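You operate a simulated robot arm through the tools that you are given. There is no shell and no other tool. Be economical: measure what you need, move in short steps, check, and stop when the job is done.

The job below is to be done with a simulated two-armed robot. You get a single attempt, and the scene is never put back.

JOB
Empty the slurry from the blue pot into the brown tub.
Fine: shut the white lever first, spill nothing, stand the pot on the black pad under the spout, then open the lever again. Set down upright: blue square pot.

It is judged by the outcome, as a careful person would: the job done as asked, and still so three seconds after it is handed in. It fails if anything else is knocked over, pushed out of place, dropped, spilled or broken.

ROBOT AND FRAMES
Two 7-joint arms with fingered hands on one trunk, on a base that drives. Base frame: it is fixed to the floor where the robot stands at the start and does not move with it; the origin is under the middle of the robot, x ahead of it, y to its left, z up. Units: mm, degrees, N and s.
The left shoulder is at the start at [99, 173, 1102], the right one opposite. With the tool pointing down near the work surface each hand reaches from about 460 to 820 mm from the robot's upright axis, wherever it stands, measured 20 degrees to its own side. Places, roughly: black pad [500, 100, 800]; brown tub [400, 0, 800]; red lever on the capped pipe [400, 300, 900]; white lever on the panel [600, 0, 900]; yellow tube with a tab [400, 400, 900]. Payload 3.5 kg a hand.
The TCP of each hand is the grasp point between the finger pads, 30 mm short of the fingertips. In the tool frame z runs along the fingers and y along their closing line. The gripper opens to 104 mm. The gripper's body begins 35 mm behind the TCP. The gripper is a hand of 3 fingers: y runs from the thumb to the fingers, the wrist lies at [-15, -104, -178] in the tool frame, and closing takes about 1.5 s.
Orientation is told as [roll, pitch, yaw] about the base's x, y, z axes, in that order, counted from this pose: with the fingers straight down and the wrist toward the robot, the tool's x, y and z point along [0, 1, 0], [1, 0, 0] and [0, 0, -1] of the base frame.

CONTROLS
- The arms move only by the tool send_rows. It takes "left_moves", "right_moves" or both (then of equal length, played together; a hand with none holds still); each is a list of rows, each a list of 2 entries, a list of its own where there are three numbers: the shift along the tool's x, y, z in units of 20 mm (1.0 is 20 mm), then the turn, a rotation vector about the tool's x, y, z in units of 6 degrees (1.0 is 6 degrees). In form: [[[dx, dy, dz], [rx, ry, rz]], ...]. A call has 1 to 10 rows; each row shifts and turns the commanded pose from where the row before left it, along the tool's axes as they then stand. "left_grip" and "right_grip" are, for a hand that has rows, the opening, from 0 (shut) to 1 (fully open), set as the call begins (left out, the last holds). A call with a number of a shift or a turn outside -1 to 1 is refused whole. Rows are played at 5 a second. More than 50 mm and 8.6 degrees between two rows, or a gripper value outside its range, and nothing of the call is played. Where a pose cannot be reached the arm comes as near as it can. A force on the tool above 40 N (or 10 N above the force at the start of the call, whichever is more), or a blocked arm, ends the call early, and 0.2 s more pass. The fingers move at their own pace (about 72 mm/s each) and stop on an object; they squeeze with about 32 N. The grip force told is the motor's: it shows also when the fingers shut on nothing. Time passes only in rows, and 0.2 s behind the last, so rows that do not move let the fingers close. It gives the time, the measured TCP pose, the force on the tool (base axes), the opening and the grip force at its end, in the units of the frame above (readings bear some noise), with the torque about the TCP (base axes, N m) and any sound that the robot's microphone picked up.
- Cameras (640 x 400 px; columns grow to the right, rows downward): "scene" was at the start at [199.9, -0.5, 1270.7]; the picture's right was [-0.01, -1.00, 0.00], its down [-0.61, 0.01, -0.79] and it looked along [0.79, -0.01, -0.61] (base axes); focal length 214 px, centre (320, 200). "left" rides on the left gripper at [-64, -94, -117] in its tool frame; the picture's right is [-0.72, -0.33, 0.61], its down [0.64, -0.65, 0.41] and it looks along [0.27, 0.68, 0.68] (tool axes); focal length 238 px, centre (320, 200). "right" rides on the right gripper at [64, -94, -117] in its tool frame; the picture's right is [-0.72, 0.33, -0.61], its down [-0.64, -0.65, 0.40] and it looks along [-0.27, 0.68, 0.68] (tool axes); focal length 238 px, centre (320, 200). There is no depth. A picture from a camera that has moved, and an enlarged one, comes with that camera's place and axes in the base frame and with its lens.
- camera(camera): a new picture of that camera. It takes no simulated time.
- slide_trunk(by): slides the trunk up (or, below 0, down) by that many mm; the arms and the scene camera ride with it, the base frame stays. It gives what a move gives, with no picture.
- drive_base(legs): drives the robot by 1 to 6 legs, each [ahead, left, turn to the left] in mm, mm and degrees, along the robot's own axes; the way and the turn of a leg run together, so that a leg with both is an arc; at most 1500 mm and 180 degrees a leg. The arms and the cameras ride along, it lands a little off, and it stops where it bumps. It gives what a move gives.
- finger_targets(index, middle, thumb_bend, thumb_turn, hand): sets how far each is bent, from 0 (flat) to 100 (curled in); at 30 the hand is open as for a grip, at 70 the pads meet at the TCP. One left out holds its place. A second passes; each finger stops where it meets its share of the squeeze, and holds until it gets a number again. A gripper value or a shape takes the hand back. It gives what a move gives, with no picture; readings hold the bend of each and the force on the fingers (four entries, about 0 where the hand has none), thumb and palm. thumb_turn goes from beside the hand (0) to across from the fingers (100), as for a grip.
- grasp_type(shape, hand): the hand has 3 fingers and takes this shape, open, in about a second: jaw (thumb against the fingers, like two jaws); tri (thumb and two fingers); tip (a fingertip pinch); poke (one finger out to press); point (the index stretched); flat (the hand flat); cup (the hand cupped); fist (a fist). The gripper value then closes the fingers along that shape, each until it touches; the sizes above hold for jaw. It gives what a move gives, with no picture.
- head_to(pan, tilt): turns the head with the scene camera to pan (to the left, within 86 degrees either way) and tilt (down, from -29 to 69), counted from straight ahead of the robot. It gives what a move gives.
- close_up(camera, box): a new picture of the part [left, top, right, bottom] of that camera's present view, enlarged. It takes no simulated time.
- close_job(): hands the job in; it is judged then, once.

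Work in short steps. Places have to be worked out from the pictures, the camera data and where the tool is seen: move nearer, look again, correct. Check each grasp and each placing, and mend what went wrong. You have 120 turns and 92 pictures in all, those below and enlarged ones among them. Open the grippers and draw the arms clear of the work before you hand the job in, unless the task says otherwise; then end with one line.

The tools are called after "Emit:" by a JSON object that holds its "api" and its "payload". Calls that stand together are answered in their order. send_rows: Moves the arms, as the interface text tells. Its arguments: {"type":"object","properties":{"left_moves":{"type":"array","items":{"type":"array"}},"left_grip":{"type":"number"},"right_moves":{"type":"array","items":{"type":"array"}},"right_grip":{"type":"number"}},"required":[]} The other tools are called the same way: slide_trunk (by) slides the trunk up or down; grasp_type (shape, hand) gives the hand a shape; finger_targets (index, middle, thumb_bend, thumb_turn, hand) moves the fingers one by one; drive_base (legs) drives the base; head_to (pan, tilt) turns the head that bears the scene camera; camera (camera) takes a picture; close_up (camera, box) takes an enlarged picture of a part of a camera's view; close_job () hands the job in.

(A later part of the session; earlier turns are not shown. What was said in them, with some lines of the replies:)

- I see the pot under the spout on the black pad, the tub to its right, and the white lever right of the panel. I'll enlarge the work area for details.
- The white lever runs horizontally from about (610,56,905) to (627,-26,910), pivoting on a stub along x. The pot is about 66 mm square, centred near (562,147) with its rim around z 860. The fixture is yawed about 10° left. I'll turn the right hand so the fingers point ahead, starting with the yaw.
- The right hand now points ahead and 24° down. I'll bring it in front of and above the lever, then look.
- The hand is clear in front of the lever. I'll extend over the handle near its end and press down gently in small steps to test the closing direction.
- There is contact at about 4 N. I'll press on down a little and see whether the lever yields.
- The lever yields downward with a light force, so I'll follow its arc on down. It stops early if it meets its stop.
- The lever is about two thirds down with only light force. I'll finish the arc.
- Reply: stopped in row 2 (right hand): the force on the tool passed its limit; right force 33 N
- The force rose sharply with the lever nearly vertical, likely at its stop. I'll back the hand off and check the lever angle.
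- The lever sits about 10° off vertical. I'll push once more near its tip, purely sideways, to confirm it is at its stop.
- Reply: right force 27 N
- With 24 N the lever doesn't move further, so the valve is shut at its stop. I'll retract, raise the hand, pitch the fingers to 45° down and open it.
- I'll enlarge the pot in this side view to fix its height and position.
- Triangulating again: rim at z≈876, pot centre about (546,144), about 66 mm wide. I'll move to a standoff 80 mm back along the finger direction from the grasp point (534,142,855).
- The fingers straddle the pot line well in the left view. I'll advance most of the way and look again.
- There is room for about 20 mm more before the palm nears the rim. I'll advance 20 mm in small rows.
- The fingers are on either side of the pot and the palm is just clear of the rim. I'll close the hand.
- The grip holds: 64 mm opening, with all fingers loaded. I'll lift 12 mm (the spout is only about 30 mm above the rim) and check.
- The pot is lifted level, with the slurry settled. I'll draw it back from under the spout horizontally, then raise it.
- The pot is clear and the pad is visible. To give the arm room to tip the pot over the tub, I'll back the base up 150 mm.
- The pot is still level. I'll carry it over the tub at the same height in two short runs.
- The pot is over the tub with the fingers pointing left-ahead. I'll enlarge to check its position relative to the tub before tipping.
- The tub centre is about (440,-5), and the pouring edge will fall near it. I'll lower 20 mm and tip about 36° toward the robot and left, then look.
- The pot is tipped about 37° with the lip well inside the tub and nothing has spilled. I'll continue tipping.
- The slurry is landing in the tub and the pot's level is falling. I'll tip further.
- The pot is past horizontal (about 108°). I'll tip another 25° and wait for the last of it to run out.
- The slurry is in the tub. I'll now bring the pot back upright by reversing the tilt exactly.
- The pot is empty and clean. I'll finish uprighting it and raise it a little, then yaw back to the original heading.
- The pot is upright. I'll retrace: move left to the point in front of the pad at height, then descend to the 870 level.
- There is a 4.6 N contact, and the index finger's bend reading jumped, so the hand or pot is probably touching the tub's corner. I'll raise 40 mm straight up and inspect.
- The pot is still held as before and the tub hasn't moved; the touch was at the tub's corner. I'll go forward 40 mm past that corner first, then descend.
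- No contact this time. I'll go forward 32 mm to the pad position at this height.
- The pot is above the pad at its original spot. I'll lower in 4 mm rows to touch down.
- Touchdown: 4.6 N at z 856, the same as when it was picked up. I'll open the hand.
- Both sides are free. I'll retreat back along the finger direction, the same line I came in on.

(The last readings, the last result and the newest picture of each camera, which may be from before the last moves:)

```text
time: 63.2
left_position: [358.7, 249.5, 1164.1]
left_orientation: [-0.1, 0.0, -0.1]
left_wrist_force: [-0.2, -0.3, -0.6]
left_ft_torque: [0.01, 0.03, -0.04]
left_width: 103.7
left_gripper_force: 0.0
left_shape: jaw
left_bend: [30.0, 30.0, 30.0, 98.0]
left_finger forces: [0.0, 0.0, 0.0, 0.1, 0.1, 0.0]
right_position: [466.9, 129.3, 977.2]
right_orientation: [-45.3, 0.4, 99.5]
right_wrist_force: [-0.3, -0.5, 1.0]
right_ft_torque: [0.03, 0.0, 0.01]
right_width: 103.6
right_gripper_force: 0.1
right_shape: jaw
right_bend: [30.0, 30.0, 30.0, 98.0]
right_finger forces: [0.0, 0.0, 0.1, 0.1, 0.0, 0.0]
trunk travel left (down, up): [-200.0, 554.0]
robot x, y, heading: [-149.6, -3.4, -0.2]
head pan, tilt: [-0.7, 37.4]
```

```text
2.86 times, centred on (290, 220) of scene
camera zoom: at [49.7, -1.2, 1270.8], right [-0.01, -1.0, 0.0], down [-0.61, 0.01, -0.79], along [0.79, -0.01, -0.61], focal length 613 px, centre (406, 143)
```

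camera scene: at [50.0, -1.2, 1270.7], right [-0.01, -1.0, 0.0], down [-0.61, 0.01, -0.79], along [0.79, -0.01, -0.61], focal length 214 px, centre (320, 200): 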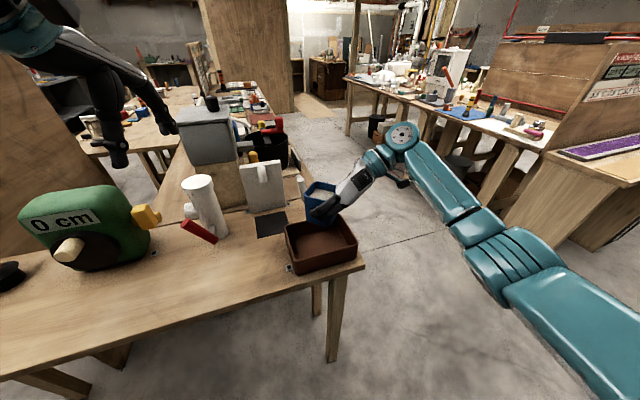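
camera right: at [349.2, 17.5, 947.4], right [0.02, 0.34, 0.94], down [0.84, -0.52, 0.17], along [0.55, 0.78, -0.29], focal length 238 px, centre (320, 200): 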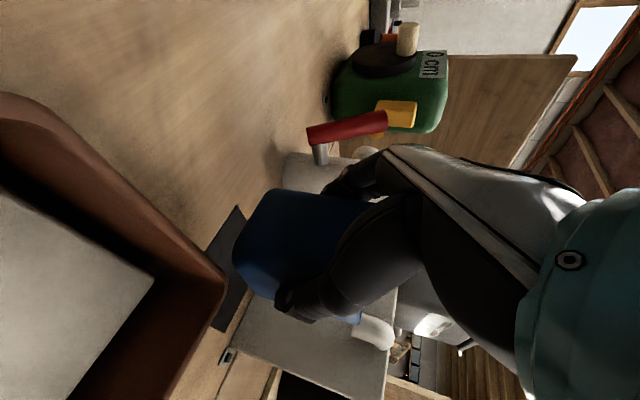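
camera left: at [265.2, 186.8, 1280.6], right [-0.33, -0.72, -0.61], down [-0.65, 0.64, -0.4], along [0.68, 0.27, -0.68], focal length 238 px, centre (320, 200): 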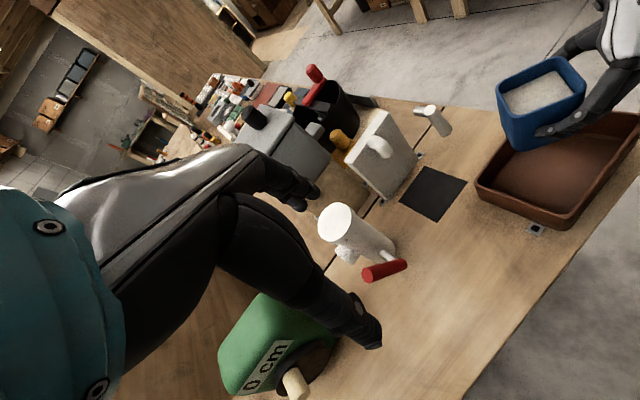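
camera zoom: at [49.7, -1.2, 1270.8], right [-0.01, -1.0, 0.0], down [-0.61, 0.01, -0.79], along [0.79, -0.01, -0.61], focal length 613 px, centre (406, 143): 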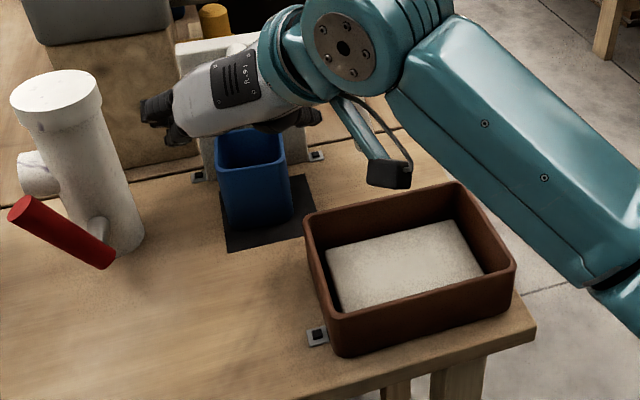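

The pot stands upright on the pad and the tub holds the slurry. To reopen the lever, I'll come at it from the right with the fingers pointing left and grip the handle. First I'll move the hand right and up, clear of everything.

Emit:
{"api": "send_rows", "payload": {"right_moves": [[[-1, 0, -1], [0, 0, 0]], [[-0.1, -0.97, -0.2], [0, 0, 0]], [[-0.1, -0.97, -0.2], [0, 0, 0]], [[-0.1, -0.97, -0.2], [0, 0, 0]], [[-0.1, -0.97, -0.2], [0, 0, 0]], [[-0.1, -0.97, -0.2], [0, 0, 0]], [[-0.1, -0.97, -0.2], [0, 0, 0]], [[-0.1, -0.97, -0.2], [0, 0, 0]], [[-0.1, -0.97, -0.2], [0, 0, 0]], [[-0.1, -0.97, -0.2], [0, 0, 0]]]}}

Emit:
{"api": "send_rows", "payload": {"right_moves": [[[0, -0.97, 0], [0, 1, 0]], [[0, -0.97, 0], [0, 1, 0]], [[0, -0.97, 0], [0, 1, 0]], [[0, -0.97, 0], [0, 1, 0]], [[0, -0.97, 0], [0, 1, 0]], [[0, -0.97, 0], [0, 1, 0]], [[0, -0.97, 0], [0, 1, 0]], [[0, 0, 0], [0, 0.5, 1]], [[0, 0, 0], [0, 0, 1]], [[0, 0, 0], [0, 0, 1]]]}}

Emit:
{"api": "send_rows", "payload": {"right_moves": [[[0, 0, 0], [0, 0, 1]], [[0, 0, 0], [0, 0, 1]], [[0, 0, 0], [0, 0, 1]], [[0, 0, 0], [0, 0, 1]], [[0, 0, 0], [0, 0, 1]], [[0, 0, 0], [0, 0, 1]], [[0, 0, 0], [0, 0, 1]], [[0, 0, 0], [0, 0, 1]], [[0, 0, 0], [0, 0, 1]], [[0, 0, 0], [0, 0, 1]]]}}

Emit:
{"api": "send_rows", "payload": {"right_moves": [[[0, 0, 0], [0, 0, 1]], [[0, 0, 0], [0, 0, 1]], [[0, 0, 0], [0, 1, 0]], [[0, 0, 0], [0, 1, 0]], [[0, 0, 0], [0, 1, 0]], [[0, 0, 0], [0, 1, 0]], [[0, 0, 0], [0, 1, 0]], [[0, 0, 0], [0, 1, 0]], [[0, 0, 0], [0, 1, 0]], [[0, 0, 0], [0, 1, 0]]]}}

Emit:
{"api": "camera", "payload": {"camera": "scene"}}

```text
time: 65.4
left_position: [358.9, 249.2, 1163.8]
left_orientation: [0.0, 0.0, -0.1]
left_wrist_force: [-0.3, -0.5, -0.7]
left_ft_torque: [0.02, 0.02, 0.02]
left_width: 103.8
left_gripper_force: 0.0
left_shape: jaw
left_bend: [30.0, 30.0, 30.0, 98.0]
left_finger forces: [0.1, 0.1, 0.0, 0.1, 0.0, 0.1]
right_position: [480.3, -42.6, 1042.8]
right_orientation: [-45.1, 0.4, 99.5]
right_wrist_force: [-0.5, 0.0, 0.6]
right_ft_torque: [-0.02, -0.02, 0.0]
right_width: 103.7
right_gripper_force: 0.1
right_shape: jaw
right_bend: [30.0, 30.0, 30.0, 98.0]
right_finger forces: [0.0, 0.0, 0.0, 0.0, 0.1, 0.0]
trunk travel left (down, up): [-200.0, 554.0]
robot x, y, heading: [-149.4, 0.1, -0.2]
head pan, tilt: [-0.7, 37.4]
```

```text
time: 67.6
left_position: [359.5, 250.0, 1164.4]
left_orientation: [0.0, 0.1, -0.2]
left_wrist_force: [-0.5, 0.1, -0.1]
left_ft_torque: [-0.02, -0.03, 0.02]
left_width: 103.5
left_gripper_force: 0.1
left_shape: jaw
left_bend: [30.0, 30.0, 30.0, 98.0]
left_finger forces: [0.1, 0.0, 0.0, 0.1, 0.1, 0.0]
right_position: [482.0, -181.8, 1040.4]
right_orientation: [-0.3, 0.3, 81.3]
right_wrist_force: [0.0, -1.1, 0.4]
right_ft_torque: [0.01, 0.01, 0.0]
right_width: 103.6
right_gripper_force: 0.1
right_shape: jaw
right_bend: [30.0, 30.0, 30.0, 98.0]
right_finger forces: [0.0, 0.1, 0.0, 0.1, 0.0, 0.1]
right hand out of reach, approached as far as the arm can: row 7
trunk travel left (down, up): [-200.0, 554.0]
robot x, y, heading: [-149.1, 0.7, -0.5]
head pan, tilt: [-0.7, 37.4]
```

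```text
time: 69.8
left_position: [358.3, 250.1, 1163.9]
left_orientation: [0.1, 0.1, -0.1]
left_wrist_force: [0.1, -0.1, -0.4]
left_ft_torque: [0.03, 0.0, 0.0]
left_width: 103.6
left_gripper_force: 0.0
left_shape: jaw
left_bend: [30.0, 30.0, 30.0, 98.0]
left_finger forces: [0.1, 0.0, 0.1, 0.0, 0.0, 0.0]
right_position: [481.7, -182.2, 1041.0]
right_orientation: [-0.1, 0.0, 21.4]
right_wrist_force: [-0.5, -0.1, -0.3]
right_ft_torque: [0.02, 0.05, -0.05]
right_width: 103.6
right_gripper_force: 0.1
right_shape: jaw
right_bend: [30.0, 30.0, 30.0, 98.0]
right_finger forces: [0.0, 0.0, 0.1, 0.0, 0.2, 0.0]
trunk travel left (down, up): [-200.0, 554.0]
robot x, y, heading: [-148.6, -0.1, -0.0]
head pan, tilt: [-0.7, 37.4]
```

```text
time: 72.0
left_position: [360.0, 249.1, 1164.3]
left_orientation: [0.0, 0.1, -0.1]
left_wrist_force: [-0.3, -0.3, 0.1]
left_ft_torque: [0.0, 0.05, 0.0]
left_width: 103.8
left_gripper_force: 0.1
left_shape: jaw
left_bend: [30.0, 30.0, 30.0, 98.0]
left_finger forces: [0.1, 0.0, 0.1, 0.1, 0.1, 0.1]
right_position: [482.3, -181.5, 1039.7]
right_orientation: [47.9, -0.2, 9.4]
right_wrist_force: [-0.8, 0.2, -0.2]
right_ft_torque: [0.01, -0.03, 0.01]
right_width: 103.8
right_gripper_force: 0.1
right_shape: jaw
right_bend: [30.0, 30.0, 30.0, 98.0]
right_finger forces: [0.1, 0.0, 0.0, 0.0, 0.0, 0.0]
trunk travel left (down, up): [-200.0, 554.0]
robot x, y, heading: [-154.3, -3.3, -0.1]
head pan, tilt: [-0.7, 37.4]
```

```text
36 pictures are left
camera scene: at [49.9, -1.3, 1270.7], right [-0.01, -1.0, 0.0], down [-0.61, 0.01, -0.79], along [0.79, -0.01, -0.61], focal length 214 px, centre (320, 200)
```

scene: 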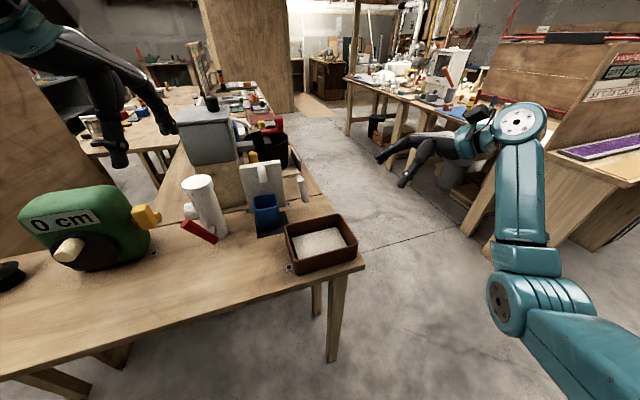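

The hand is now well right with the fingers pointing left-down. I'll enlarge the lever in both views to fix the grip point.

Emit:
{"api": "close_up", "payload": {"camera": "scene", "box": [240, 150, 340, 250]}}

Emit:
{"api": "close_up", "payload": {"camera": "left", "box": [380, 80, 520, 220]}}

```text
4.00 times, centred on (290, 200) of scene
camera zoom: at [49.9, -1.3, 1270.7], right [-0.01, -1.0, 0.0], down [-0.61, 0.01, -0.79], along [0.79, -0.01, -0.61], focal length 858 px, centre (440, 200)
```

zoom: 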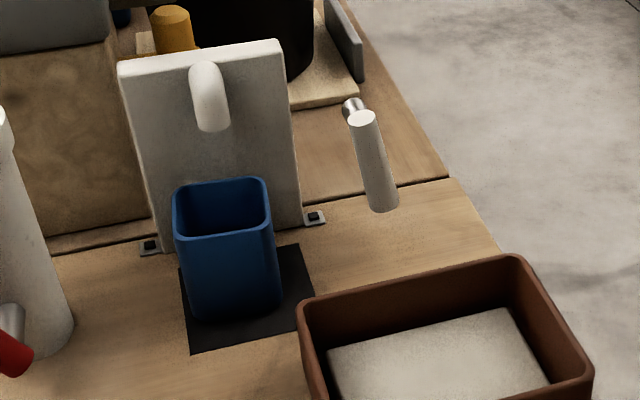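

```text
2.86 times, centred on (450, 150) of left
camera zoom: at [265.2, 186.7, 1280.7], right [-0.33, -0.72, -0.61], down [-0.65, 0.64, -0.4], along [0.68, 0.27, -0.68], focal length 681 px, centre (-51, 343)
```

zoom: 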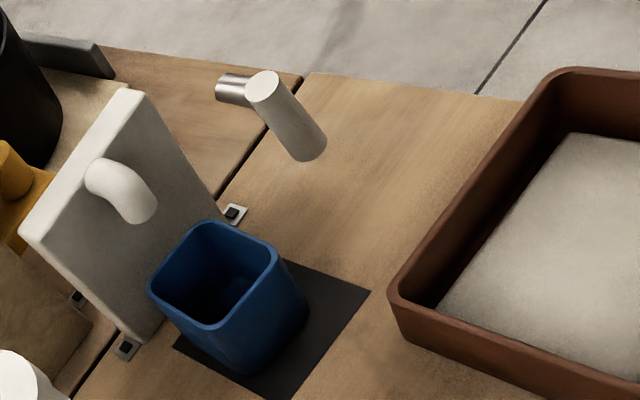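

The lever tip is about (611,39,830) and the pivot about (615,52,907). I'll set the fingers to 20° below horizontal and move to a standoff right of the handle with the hand half open.

Emit:
{"api": "send_rows", "payload": {"right_moves": [[[0, 0, 0], [0, 1, 0]], [[0, 0, 0], [0, 1, 0]], [[0, 0, 0], [0, 1, 0]], [[0, 0, 0], [0, 0.67, 0]]], "right_grip": 0.55}}

Emit:
{"api": "send_rows", "payload": {"right_moves": [[[-0.622, 0.916, 0.793], [0, 0, 0]], [[-0.622, 0.916, 0.793], [0, 0, 0]], [[-0.622, 0.916, 0.793], [0, 0, 0]], [[-0.622, 0.916, 0.793], [0, 0, 0]], [[-0.622, 0.916, 0.793], [0, 0, 0]], [[-0.622, 0.916, 0.793], [0, 0, 0]], [[-0.622, 0.916, 0.793], [0, 0, 0]], [[-0.622, 0.916, 0.793], [0, 0, 0]], [[-0.622, 0.916, 0.793], [0, 0, 0]]]}}

Emit:
{"api": "close_up", "payload": {"camera": "scene", "box": [240, 150, 400, 250]}}

Emit:
{"api": "camera", "payload": {"camera": "right"}}

```text
time: 73.0
left_position: [360.2, 248.8, 1163.5]
left_orientation: [0.0, 0.1, 0.0]
left_wrist_force: [0.6, 0.3, -1.0]
left_ft_torque: [-0.01, -0.01, -0.01]
left_width: 103.6
left_gripper_force: 0.1
left_shape: jaw
left_bend: [30.0, 30.0, 30.0, 98.0]
left_finger forces: [0.0, 0.0, 0.0, 0.1, 0.0, 0.0]
right_position: [481.9, -181.0, 1039.6]
right_orientation: [69.9, -0.1, 9.5]
right_wrist_force: [0.6, 0.1, 0.1]
right_ft_torque: [0.0, 0.0, -0.01]
right_width: 58.1
right_gripper_force: 0.1
right_shape: jaw
right_bend: [74.0, 42.0, 67.0, 100.0]
right_finger forces: [0.0, 0.1, 0.0, 0.1, 0.0, 0.0]
trunk travel left (down, up): [-200.0, 554.0]
robot x, y, heading: [-150.4, 0.4, -0.1]
head pan, tilt: [-0.7, 37.4]
```

```text
time: 75.0
left_position: [358.6, 248.6, 1163.9]
left_orientation: [0.0, 0.2, 0.0]
left_wrist_force: [0.7, 0.3, 0.2]
left_ft_torque: [0.01, 0.01, 0.0]
left_width: 103.6
left_gripper_force: 0.0
left_shape: jaw
left_bend: [30.0, 30.0, 30.0, 98.0]
left_finger forces: [0.1, 0.0, 0.0, 0.0, 0.1, 0.0]
right_position: [585.9, -62.0, 908.3]
right_orientation: [69.7, -0.2, 9.4]
right_wrist_force: [-0.7, -0.3, -0.9]
right_ft_torque: [-0.01, -0.02, 0.01]
right_width: 57.5
right_gripper_force: 0.1
right_shape: jaw
right_bend: [74.0, 42.0, 67.0, 100.0]
right_finger forces: [0.0, 0.0, 0.1, 0.1, 0.0, 0.0]
right hand out of reach, approached as far as the arm can: row 7, 8, 9
trunk travel left (down, up): [-200.0, 554.0]
robot x, y, heading: [-147.3, -1.8, -0.1]
head pan, tilt: [-0.7, 37.4]
```

```text
4.00 times, centred on (320, 200) of scene
camera zoom: at [49.7, -1.4, 1270.8], right [-0.01, -1.0, 0.0], down [-0.61, 0.01, -0.79], along [0.79, -0.01, -0.61], focal length 858 px, centre (320, 200)
```

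zoom: 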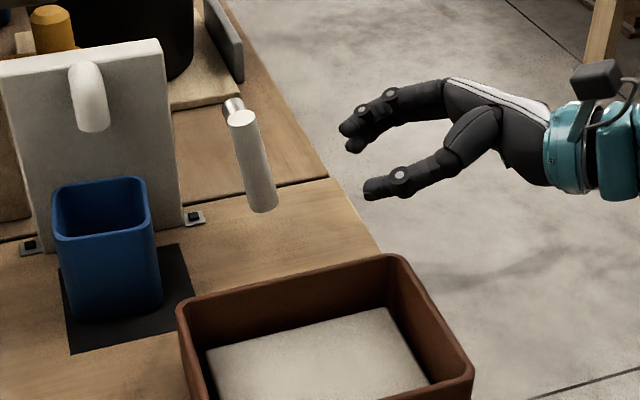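

```text
32 pictures are left
camera right: at [508.5, -165.7, 1009.0], right [0.46, -0.76, -0.46], down [-0.67, 0.05, -0.74], along [0.59, 0.65, -0.48], focal length 238 px, centre (320, 200)
```

right: 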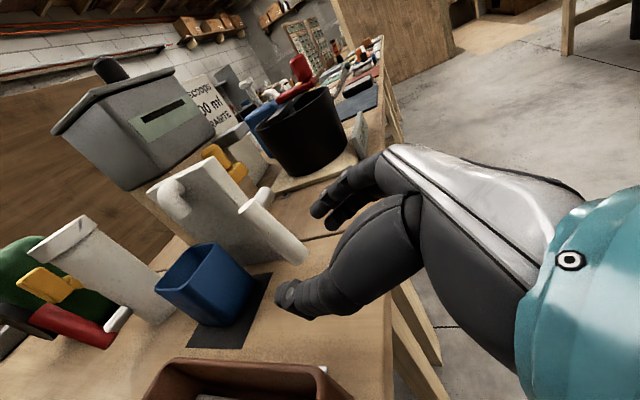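

The arm ran out of reach because the base is backed up. The hand is in free space right of the lever, so I'll drive the base forward 120 mm again.

Emit:
{"api": "drive_base", "payload": {"legs": [[120, 0, 0]]}}

Emit:
{"api": "send_rows", "payload": {"right_moves": [[[0, 0, 0], [0, 0, 0]]]}}

```text
time: 76.2
left_position: [480.9, 248.5, 1162.3]
left_orientation: [0.0, 0.1, -0.3]
left_wrist_force: [0.3, 0.1, -0.3]
left_ft_torque: [-0.01, 0.03, 0.0]
left_width: 103.5
left_gripper_force: 0.1
left_shape: jaw
left_bend: [30.0, 30.0, 30.0, 98.0]
left_finger forces: [0.1, 0.1, 0.1, 0.0, 0.1, 0.0]
right_position: [706.9, -64.0, 907.7]
right_orientation: [69.8, -0.1, 9.4]
right_wrist_force: [0.5, 0.5, -0.5]
right_ft_torque: [0.04, -0.01, 0.02]
right_width: 57.4
right_gripper_force: 0.0
right_shape: jaw
right_bend: [74.0, 42.0, 67.0, 100.0]
right_finger forces: [0.0, 0.1, 0.0, 0.0, 0.1, 0.0]
trunk travel left (down, up): [-200.0, 554.0]
robot x, y, heading: [-31.1, -0.7, -0.3]
head pan, tilt: [-0.7, 37.4]
```

```text
time: 76.6
left_position: [480.1, 246.4, 1163.9]
left_orientation: [-0.1, 0.1, -0.3]
left_wrist_force: [0.4, -0.3, -0.2]
left_ft_torque: [0.01, 0.01, 0.05]
left_width: 103.7
left_gripper_force: 0.1
left_shape: jaw
left_bend: [30.0, 30.0, 30.0, 98.0]
left_finger forces: [0.1, 0.0, 0.1, 0.1, 0.1, 0.0]
right_position: [706.3, -64.7, 908.9]
right_orientation: [70.0, -0.2, 9.3]
right_wrist_force: [0.3, -0.2, -0.6]
right_ft_torque: [-0.01, -0.01, -0.02]
right_width: 57.3
right_gripper_force: 0.1
right_shape: jaw
right_bend: [74.0, 42.0, 67.0, 100.0]
right_finger forces: [0.0, 0.0, 0.0, 0.2, 0.0, 0.0]
trunk travel left (down, up): [-200.0, 554.0]
robot x, y, heading: [-30.1, -0.0, -0.5]
head pan, tilt: [-0.7, 37.4]
```

The hand holds at (706,-64,908). I'll move it back in x to the standoff beside the handle and look.

Emit:
{"api": "send_rows", "payload": {"right_moves": [[[-0.17, -0.94, 0.36], [0, 0, 0]], [[-0.17, -0.94, 0.36], [0, 0, 0]], [[-0.17, -0.94, 0.36], [0, 0, 0]], [[-0.17, -0.94, 0.36], [0, 0, 0]]]}}

Emit:
{"api": "close_up", "payload": {"camera": "scene", "box": [240, 160, 400, 260]}}

Emit:
{"api": "close_up", "payload": {"camera": "left", "box": [400, 20, 640, 220]}}

```text
time: 77.6
left_position: [478.9, 249.1, 1163.6]
left_orientation: [0.1, 0.1, -0.3]
left_wrist_force: [0.3, -0.5, -0.7]
left_ft_torque: [-0.02, -0.03, 0.01]
left_width: 103.4
left_gripper_force: 0.1
left_shape: jaw
left_bend: [30.0, 30.0, 30.0, 98.0]
left_finger forces: [0.1, 0.1, 0.0, 0.0, 0.0, 0.0]
right_position: [627.2, -54.3, 887.3]
right_orientation: [69.9, -0.2, 9.3]
right_wrist_force: [-0.5, -0.2, 0.9]
right_ft_torque: [0.0, -0.01, 0.01]
right_width: 57.4
right_gripper_force: 0.0
right_shape: jaw
right_bend: [74.0, 42.0, 67.0, 100.0]
right_finger forces: [0.0, 0.0, 0.0, 0.1, 0.0, 0.1]
trunk travel left (down, up): [-200.0, 554.0]
robot x, y, heading: [-29.7, 0.1, -0.3]
head pan, tilt: [-0.7, 37.4]
```

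```text
4.00 times, centred on (320, 210) of scene
camera zoom: at [169.6, -2.2, 1270.8], right [-0.02, -1.0, 0.0], down [-0.61, 0.01, -0.79], along [0.79, -0.01, -0.61], focal length 858 px, centre (320, 160)
```

zoom: 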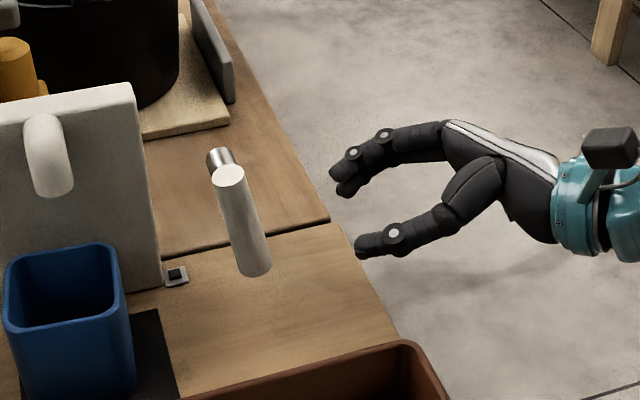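

```text
2.00 times, centred on (520, 120) of left
camera zoom: at [385.2, 185.3, 1280.8], right [-0.33, -0.72, -0.61], down [-0.65, 0.64, -0.4], along [0.68, 0.27, -0.68], focal length 477 px, centre (-80, 360)
```

zoom: 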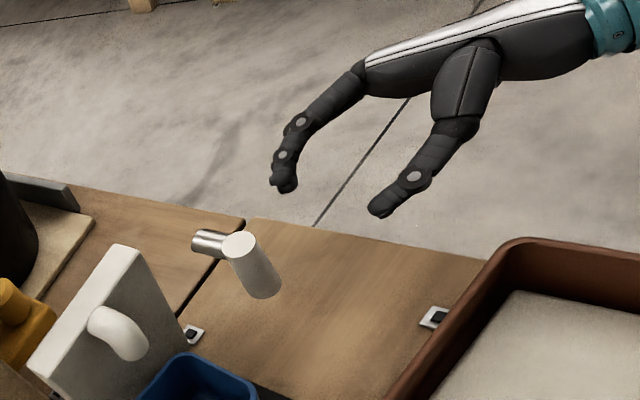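

The fingers point at the handle along the approach line. I'll advance most of the way and check that the handle lies between thumb and fingers.

Emit:
{"api": "send_rows", "payload": {"right_moves": [[[-0.04, 0.01, 1], [0, 0, 0]], [[-0.04, 0.01, 1], [0, 0, 0]], [[-0.04, 0.01, 1], [0, 0, 0]], [[-0.04, 0.01, 0.7], [0, 0, 0]]]}}

Emit:
{"api": "close_up", "payload": {"camera": "scene", "box": [240, 160, 400, 260]}}

Emit:
{"api": "close_up", "payload": {"camera": "left", "box": [440, 60, 600, 220]}}

```text
time: 78.6
left_position: [480.4, 247.5, 1163.4]
left_orientation: [0.1, 0.0, -0.3]
left_wrist_force: [-0.4, -0.1, -0.5]
left_ft_torque: [-0.01, -0.03, -0.02]
left_width: 103.7
left_gripper_force: 0.1
left_shape: jaw
left_bend: [30.0, 30.0, 30.0, 98.0]
left_finger forces: [0.0, 0.0, 0.1, 0.0, 0.0, 0.1]
right_position: [617.4, 13.2, 856.2]
right_orientation: [69.8, -0.3, 9.3]
right_wrist_force: [0.4, 0.1, 0.3]
right_ft_torque: [0.01, 0.03, 0.02]
right_width: 57.6
right_gripper_force: 0.1
right_shape: jaw
right_bend: [74.0, 42.0, 67.0, 100.0]
right_finger forces: [0.0, 0.0, 0.0, 0.0, 0.0, 0.1]
trunk travel left (down, up): [-200.0, 554.0]
robot x, y, heading: [-29.3, -1.7, -0.2]
head pan, tilt: [-0.7, 37.4]
```

```text
4.00 times, centred on (320, 210) of scene
camera zoom: at [169.7, -2.1, 1270.7], right [-0.02, -1.0, 0.0], down [-0.61, 0.01, -0.79], along [0.79, -0.01, -0.61], focal length 858 px, centre (320, 160)
```

zoom: 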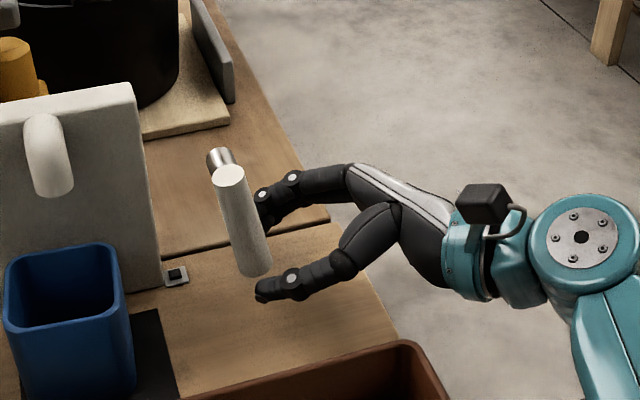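

```text
2.50 times, centred on (520, 140) of left
camera zoom: at [385.3, 185.4, 1280.7], right [-0.33, -0.72, -0.61], down [-0.65, 0.64, -0.4], along [0.68, 0.27, -0.68], focal length 596 px, centre (-180, 350)
```

zoom: 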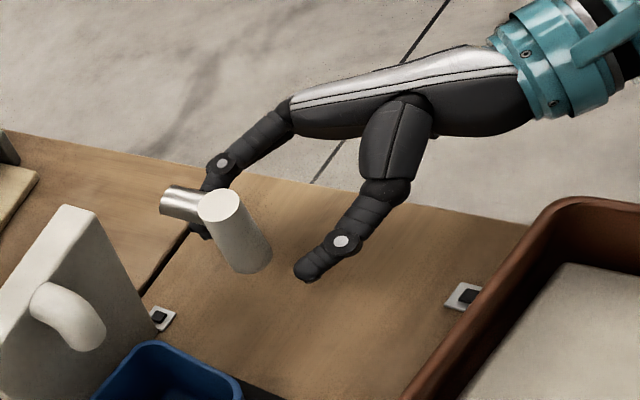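

The handle is between the thumb and fingers. I'll advance the last 26 mm and close.

Emit:
{"api": "send_rows", "payload": {"right_moves": [[[-0.05, 0, 0.65], [0, 0, 0]], [[-0.05, 0, 0.65], [0, 0, 0]]]}}

Emit:
{"api": "send_rows", "payload": {"right_moves": [[[0, 0, 0], [0, 0, 0]], [[0, 0, 0], [0, 0, 0]], [[0, 0, 0], [0, 0, 0]], [[0, 0, 0], [0, 0, 0]], [[0, 0, 0], [0, 0, 0]], [[0, 0, 0], [0, 0, 0]]], "right_grip": 0.0}}

Emit:
{"api": "close_up", "payload": {"camera": "scene", "box": [240, 160, 400, 260]}}

```text
time: 79.2
left_position: [479.3, 247.9, 1163.4]
left_orientation: [0.0, 0.1, -0.3]
left_wrist_force: [0.2, -1.0, 0.3]
left_ft_torque: [0.01, -0.01, 0.0]
left_width: 103.5
left_gripper_force: 0.2
left_shape: jaw
left_bend: [30.0, 30.0, 30.0, 98.0]
left_finger forces: [0.1, 0.0, 0.0, 0.1, 0.0, 0.0]
right_position: [613.1, 35.6, 844.6]
right_orientation: [69.8, -0.2, 9.3]
right_wrist_force: [-0.3, 0.3, 0.1]
right_ft_torque: [0.01, 0.02, -0.02]
right_width: 57.7
right_gripper_force: 0.0
right_shape: jaw
right_bend: [74.0, 42.0, 67.0, 100.0]
right_finger forces: [0.0, 0.0, 0.1, 0.1, 0.1, 0.1]
trunk travel left (down, up): [-200.0, 554.0]
robot x, y, heading: [-33.1, 2.4, -0.5]
head pan, tilt: [-0.7, 37.4]
```

```text
time: 80.6
left_position: [480.7, 247.5, 1164.6]
left_orientation: [-0.1, 0.1, -0.4]
left_wrist_force: [0.5, 0.2, -0.1]
left_ft_torque: [0.01, -0.02, -0.01]
left_width: 103.8
left_gripper_force: 0.0
left_shape: jaw
left_bend: [30.0, 30.0, 30.0, 98.0]
left_finger forces: [0.1, 0.1, 0.0, 0.0, 0.1, 0.0]
right_position: [613.3, 36.0, 845.0]
right_orientation: [69.7, -0.1, 9.4]
right_wrist_force: [-6.9, 1.4, -4.6]
right_ft_torque: [-0.05, 0.04, -0.02]
right_width: 7.8
right_gripper_force: 32.0
right_shape: jaw
right_bend: [73.0, 70.0, 76.0, 100.0]
right_finger forces: [13.8, 0.0, 0.1, 0.0, 30.3, 0.0]
trunk travel left (down, up): [-200.0, 554.0]
robot x, y, heading: [-31.0, 2.6, -0.3]
head pan, tilt: [-0.7, 37.4]
```

```text
4.00 times, centred on (320, 210) of scene
camera zoom: at [169.4, -2.0, 1270.7], right [-0.02, -1.0, 0.0], down [-0.61, 0.01, -0.79], along [0.79, -0.01, -0.61], focal length 858 px, centre (320, 160)
```

zoom: 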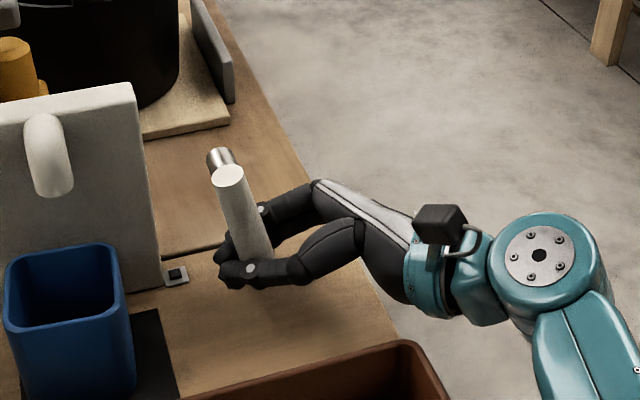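

The fingers have closed around the handle. I'll now swing it back up, turning the hand along with the lever about its pivot, starting with five rows.

Emit:
{"api": "send_rows", "payload": {"right_moves": [[[-0.03, 0, -0.335], [0, -1, 0]], [[-0.03, 0, -0.335], [0, -1, 0]], [[-0.03, 0, -0.335], [0, -1, 0]], [[-0.03, 0, -0.335], [0, -1, 0]], [[-0.03, 0, -0.335], [0, -1, 0]]]}}

Emit:
{"api": "close_up", "payload": {"camera": "scene", "box": [240, 160, 400, 260]}}

```text
time: 81.8
left_position: [481.1, 248.5, 1163.5]
left_orientation: [0.1, 0.0, -0.3]
left_wrist_force: [0.3, -0.4, -0.4]
left_ft_torque: [0.0, -0.05, -0.01]
left_width: 103.7
left_gripper_force: 0.0
left_shape: jaw
left_bend: [30.0, 30.0, 30.0, 98.0]
left_finger forces: [0.1, 0.0, 0.1, 0.0, 0.1, 0.0]
right_position: [620.0, 7.4, 860.6]
right_orientation: [39.7, -0.3, 9.3]
right_wrist_force: [9.7, 1.1, -8.1]
right_ft_torque: [0.03, -0.13, -0.13]
right_width: 7.6
right_gripper_force: 32.1
right_shape: jaw
right_bend: [74.0, 70.0, 77.0, 100.0]
right_finger forces: [17.6, 0.1, 0.1, 0.0, 26.6, 0.1]
trunk travel left (down, up): [-200.0, 554.0]
robot x, y, heading: [-31.7, 2.2, -0.4]
head pan, tilt: [-0.7, 37.4]
```

```text
4.00 times, centred on (320, 210) of scene
camera zoom: at [171.6, -2.1, 1270.4], right [-0.02, -1.0, 0.0], down [-0.61, 0.01, -0.79], along [0.79, -0.01, -0.61], focal length 858 px, centre (320, 160)
```

zoom: 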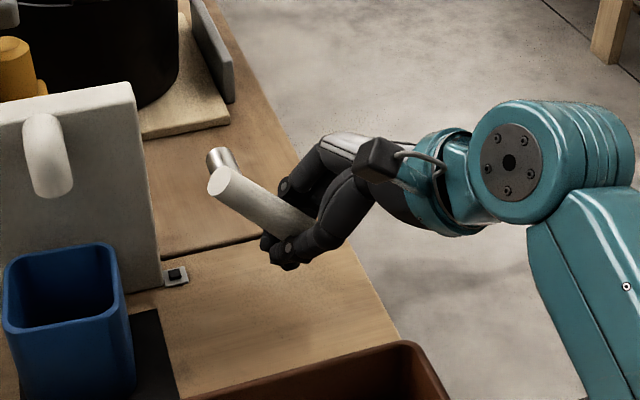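

The lever is swinging up with small forces. I'll continue along the arc.

Emit:
{"api": "send_rows", "payload": {"right_moves": [[[-0.03, 0, -0.335], [0, -1, 0]], [[-0.03, 0, -0.335], [0, -1, 0]], [[-0.03, 0, -0.335], [0, -1, 0]], [[-0.03, 0, -0.335], [0, -1, 0]], [[-0.03, 0, -0.335], [0, -1, 0]]]}}

Emit:
{"api": "close_up", "payload": {"camera": "scene", "box": [240, 160, 400, 260]}}

```text
time: 83.0
left_position: [483.0, 247.1, 1161.7]
left_orientation: [0.0, 0.1, -0.3]
left_wrist_force: [-0.1, -0.2, 0.1]
left_ft_torque: [-0.03, -0.02, 0.0]
left_width: 103.8
left_gripper_force: 0.1
left_shape: jaw
left_bend: [30.0, 30.0, 30.0, 98.0]
left_finger forces: [0.1, 0.0, 0.0, 0.0, 0.0, 0.0]
right_position: [622.7, -12.2, 888.7]
right_orientation: [9.7, -0.1, 9.3]
right_wrist_force: [17.5, -1.9, -7.7]
right_ft_torque: [0.0, -0.2, -0.05]
right_width: 7.2
right_gripper_force: 32.1
right_shape: jaw
right_bend: [74.0, 70.0, 77.0, 100.0]
right_finger forces: [19.0, 0.4, 0.0, 0.0, 24.1, 0.0]
trunk travel left (down, up): [-200.0, 554.0]
robot x, y, heading: [-29.5, -1.6, -0.1]
head pan, tilt: [-0.7, 37.4]
```

```text
4.00 times, centred on (320, 210) of scene
camera zoom: at [172.3, -2.5, 1270.3], right [-0.02, -1.0, 0.0], down [-0.61, 0.01, -0.79], along [0.79, -0.01, -0.61], focal length 858 px, centre (320, 160)
```

zoom: 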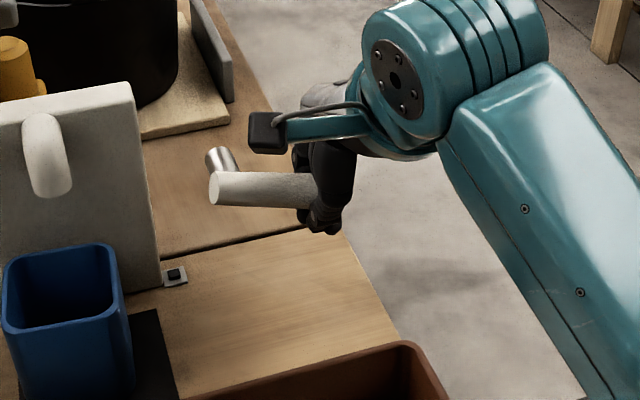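

The lever is nearly horizontal. A sideways force suggests the hand sits a few mm too near, so I'll ease it forward while finishing the arc.

Emit:
{"api": "send_rows", "payload": {"right_moves": [[[-0.03, 0.12, -0.335], [0, -1, 0]], [[-0.03, 0.12, -0.335], [0, -1, 0]], [[-0.03, 0.06, -0.335], [0, -1, 0]]]}}

Emit:
{"api": "close_up", "payload": {"camera": "scene", "box": [240, 160, 400, 260]}}

```text
time: 83.8
left_position: [479.5, 246.6, 1164.0]
left_orientation: [-0.1, 0.1, -0.3]
left_wrist_force: [-0.6, -1.0, -0.1]
left_ft_torque: [-0.01, -0.02, 0.02]
left_width: 103.8
left_gripper_force: 0.2
left_shape: jaw
left_bend: [30.0, 30.0, 30.0, 98.0]
left_finger forces: [0.0, 0.0, 0.1, 0.0, 0.0, 0.1]
right_position: [629.3, -14.3, 907.6]
right_orientation: [-8.2, 0.1, 9.3]
right_wrist_force: [-5.0, -12.1, -9.4]
right_ft_torque: [-0.05, -0.09, 0.04]
right_width: 7.7
right_gripper_force: 31.8
right_shape: jaw
right_bend: [74.0, 70.0, 77.0, 100.0]
right_finger forces: [10.0, 0.1, 0.0, 0.1, 38.1, 0.0]
trunk travel left (down, up): [-200.0, 554.0]
robot x, y, heading: [-30.1, 0.8, -0.3]
head pan, tilt: [-0.7, 37.4]
```

```text
4.00 times, centred on (320, 210) of scene
camera zoom: at [170.1, -3.6, 1270.5], right [-0.02, -1.0, 0.0], down [-0.61, 0.01, -0.79], along [0.79, -0.01, -0.61], focal length 858 px, centre (320, 160)
```

zoom: 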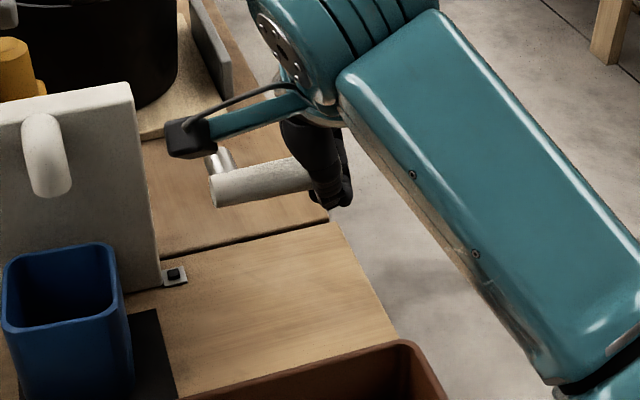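

The lever's slope in the picture now matches its original open position. I'll nudge slightly more to be sure it's at its stop.

Emit:
{"api": "send_rows", "payload": {"right_moves": [[[0, 0, -0.15], [0, -0.4, 0]], [[0, 0, -0.15], [0, -0.4, 0]], [[0, 0, -0.1], [0, 0, 0]]]}}

Emit:
{"api": "close_up", "payload": {"camera": "scene", "box": [240, 160, 400, 260]}}

```text
time: 84.6
left_position: [482.7, 245.3, 1162.0]
left_orientation: [0.0, 0.2, -0.3]
left_wrist_force: [-0.3, -0.4, -0.7]
left_ft_torque: [0.0, -0.01, 0.0]
left_width: 103.7
left_gripper_force: 0.1
left_shape: jaw
left_bend: [30.0, 30.0, 30.0, 98.0]
left_finger forces: [0.1, 0.0, 0.0, 0.0, 0.0, 0.0]
right_position: [628.5, -14.1, 909.4]
right_orientation: [-13.1, 0.7, 9.2]
right_wrist_force: [-8.4, -13.4, -33.1]
right_ft_torque: [-0.03, -0.09, 0.12]
right_width: 7.7
right_gripper_force: 32.3
right_shape: jaw
right_bend: [74.0, 70.0, 76.0, 100.0]
right_finger forces: [12.8, 0.4, 0.1, 0.0, 43.7, 0.0]
trunk travel left (down, up): [-200.0, 554.0]
robot x, y, heading: [-32.7, -4.2, -0.3]
head pan, tilt: [-0.7, 37.4]
```

```text
4.00 times, centred on (320, 210) of scene
camera zoom: at [172.1, -3.9, 1270.0], right [-0.02, -1.0, 0.0], down [-0.61, 0.01, -0.79], along [0.79, -0.01, -0.61], focal length 858 px, centre (320, 160)
```

zoom: 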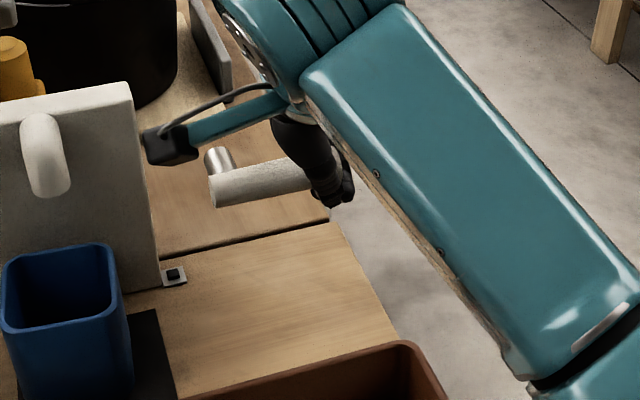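

The lever is hard against its open stop (33 N). I'll relax the pull and open the hand.

Emit:
{"api": "send_rows", "payload": {"right_moves": [[[0, 0, 0.2], [0, 0, 0]], [[0, 0, 0], [0, 0, 0]], [[0, 0, 0], [0, 0, 0]], [[0, 0, 0], [0, 0, 0]], [[0, 0, 0], [0, 0, 0]], [[0, 0, 0], [0, 0, 0]], [[0, 0, 0], [0, 0, 0]]], "right_grip": 1.0}}

Emit:
{"api": "close_up", "payload": {"camera": "scene", "box": [240, 160, 400, 260]}}

Emit:
{"api": "camera", "payload": {"camera": "left"}}

```text
time: 86.2
left_position: [479.5, 249.1, 1163.9]
left_orientation: [0.1, 0.0, -0.3]
left_wrist_force: [-0.2, 0.6, -0.5]
left_ft_torque: [-0.02, 0.01, 0.01]
left_width: 103.6
left_gripper_force: 0.1
left_shape: jaw
left_bend: [30.0, 30.0, 30.0, 98.0]
left_finger forces: [0.1, 0.0, 0.0, 0.0, 0.0, 0.0]
right_position: [628.5, -11.8, 912.5]
right_orientation: [-13.0, -0.2, 9.3]
right_wrist_force: [-0.1, 0.3, 0.0]
right_ft_torque: [0.03, 0.04, 0.0]
right_width: 103.5
right_gripper_force: 0.0
right_shape: jaw
right_bend: [30.0, 30.0, 30.0, 98.0]
right_finger forces: [0.1, 0.0, 0.0, 0.1, 0.0, 0.0]
trunk travel left (down, up): [-200.0, 554.0]
robot x, y, heading: [-29.9, -0.9, -0.4]
head pan, tilt: [-0.7, 37.4]
```

```text
4.00 times, centred on (320, 210) of scene
camera zoom: at [169.7, -2.2, 1270.7], right [-0.02, -1.0, 0.0], down [-0.61, 0.01, -0.79], along [0.79, -0.01, -0.61], focal length 858 px, centre (320, 160)
```

zoom: 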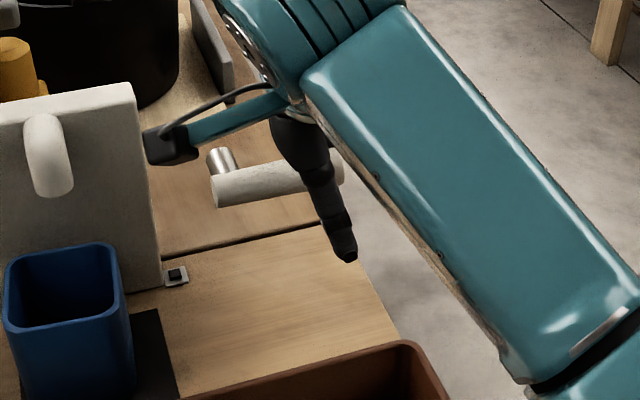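

```text
21 pictures are left
camera left: at [385.3, 185.3, 1280.7], right [-0.33, -0.72, -0.61], down [-0.65, 0.64, -0.4], along [0.68, 0.27, -0.68], focal length 238 px, centre (320, 200)
```

left: 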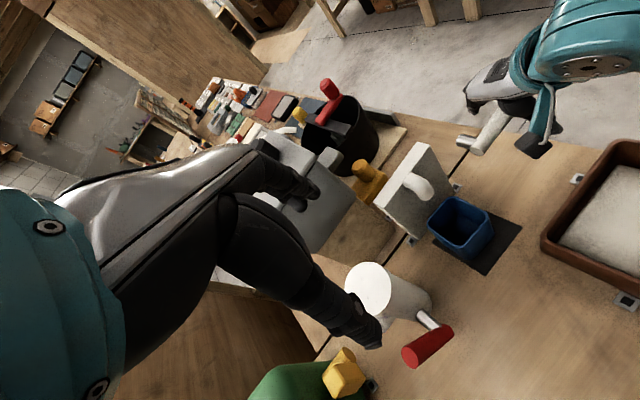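

The lever stays put with the hand open. I'll withdraw straight up 160 mm, then to the right.

Emit:
{"api": "send_rows", "payload": {"right_moves": [[[-0.11, 0, -0.48], [0, 0, 0]], [[-0.225, 0, -0.974], [0, 0, 0]], [[-0.225, 0, -0.974], [0, 0, 0]], [[-0.225, 0, -0.974], [0, 0, 0]], [[-0.225, 0, -0.974], [0, 0, 0]], [[-0.225, 0, -0.974], [0, 0, 0]], [[-0.225, 0, -0.974], [0, 0, 0]], [[-0.225, 0, -0.974], [0, 0, 0]], [[-0.225, 0, -0.974], [0, 0, 0]]]}}

Emit:
{"api": "send_rows", "payload": {"right_moves": [[[-0.974, -0.5, 0], [0, 0, 0]], [[-0.974, -0.5, 0], [0, 0, 0]], [[-0.974, -0.5, 0], [0, 0, 0]], [[-0.974, -0.5, 0], [0, 0, 0]], [[-0.974, -0.5, 0], [0, 0, 0]], [[-0.974, -0.5, 0], [0, 0, 0]], [[-0.974, -0.5, 0], [0, 0, 0]], [[-0.974, -0.5, 0], [0, 0, 0]]]}}

Emit:
{"api": "camera", "payload": {"camera": "scene"}}

Emit:
{"api": "close_up", "payload": {"camera": "left", "box": [360, 80, 640, 300]}}

```text
time: 88.2
left_position: [479.6, 247.6, 1163.5]
left_orientation: [0.0, 0.0, -0.3]
left_wrist_force: [-0.6, 0.4, 0.4]
left_ft_torque: [0.02, -0.01, -0.01]
left_width: 103.8
left_gripper_force: 0.1
left_shape: jaw
left_bend: [30.0, 30.0, 30.0, 98.0]
left_finger forces: [0.1, 0.1, 0.1, 0.1, 0.1, 0.1]
right_position: [628.2, -10.9, 1083.4]
right_orientation: [-13.0, -0.1, 9.5]
right_wrist_force: [0.4, -0.5, 0.1]
right_ft_torque: [-0.01, 0.02, 0.01]
right_width: 103.7
right_gripper_force: 0.1
right_shape: jaw
right_bend: [30.0, 30.0, 30.0, 98.0]
right_finger forces: [0.1, 0.1, 0.0, 0.0, 0.1, 0.0]
trunk travel left (down, up): [-200.0, 554.0]
robot x, y, heading: [-28.0, -0.7, -0.2]
head pan, tilt: [-0.7, 37.4]
```

```text
time: 90.0
left_position: [480.1, 246.8, 1164.6]
left_orientation: [-0.1, 0.0, -0.3]
left_wrist_force: [-0.4, 0.4, 0.7]
left_ft_torque: [-0.03, 0.01, 0.01]
left_width: 103.5
left_gripper_force: 0.1
left_shape: jaw
left_bend: [30.0, 30.0, 30.0, 98.0]
left_finger forces: [0.0, 0.0, 0.1, 0.1, 0.0, 0.0]
right_position: [589.6, -178.5, 1114.0]
right_orientation: [-13.1, -0.1, 9.4]
right_wrist_force: [0.0, -1.1, -0.2]
right_ft_torque: [-0.02, -0.04, 0.03]
right_width: 103.7
right_gripper_force: 0.1
right_shape: jaw
right_bend: [30.0, 30.0, 30.0, 98.0]
right_finger forces: [0.1, 0.1, 0.0, 0.0, 0.0, 0.0]
right hand out of reach, approached as far as the arm can: row 6, 7, 8
trunk travel left (down, up): [-200.0, 554.0]
robot x, y, heading: [-29.4, 0.7, -0.1]
head pan, tilt: [-0.7, 37.4]
```

```text
20 pictures are left
camera scene: at [169.7, -2.4, 1270.7], right [-0.02, -1.0, 0.0], down [-0.61, 0.01, -0.79], along [0.79, -0.01, -0.61], focal length 214 px, centre (320, 200)
```

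scene: 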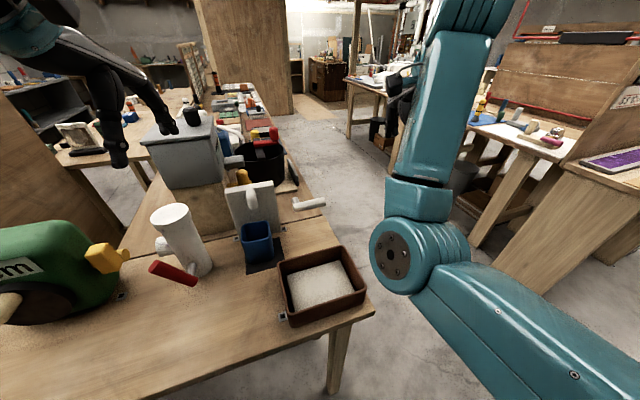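

```text
1.82 times, centred on (500, 190) of left
camera zoom: at [385.3, 185.1, 1280.8], right [-0.33, -0.72, -0.61], down [-0.65, 0.64, -0.4], along [0.68, 0.27, -0.68], focal length 433 px, centre (-7, 218)
```

zoom: 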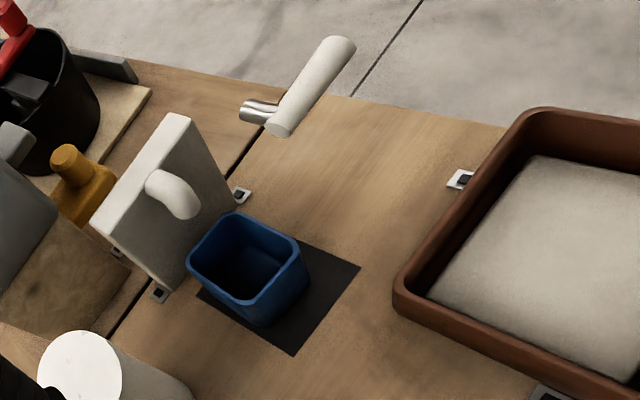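

The lever is back at its open position, the pot is on the pad and the hand is clear. I'll take one last close look at the pot on the pad and check for spills.

Emit:
{"api": "close_up", "payload": {"camera": "scene", "box": [220, 190, 380, 330]}}

```text
2.86 times, centred on (300, 260) of scene
camera zoom: at [169.7, -2.4, 1270.7], right [-0.02, -1.0, 0.0], down [-0.61, 0.01, -0.79], along [0.79, -0.01, -0.61], focal length 613 px, centre (377, 29)
```

zoom: 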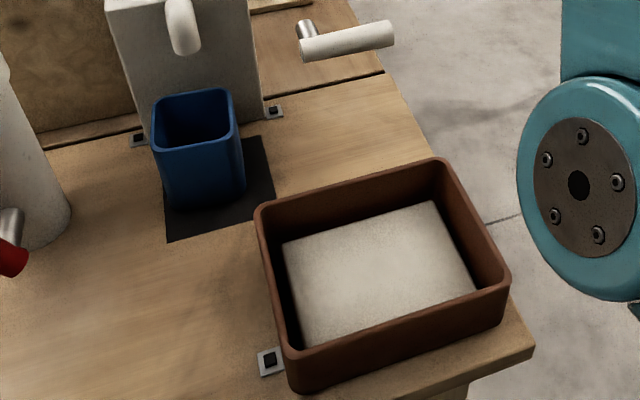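

The pot stands upright and fully on the pad, the slurry is in the tub, nothing is spilled and the lever is open. The hands are open and clear, so I'm handing in.

Emit:
{"api": "close_job", "payload": {}}

```text
The job is handed in.
```

The slurry is in the brown tub with nothing spilled. The empty blue pot stands upright on the black pad under the spout, about 8 mm left of where it started. The white lever was shut before the pour and is now open again. The hand or pot lightly touched the tub's corner on the way back, but the tub did not move.
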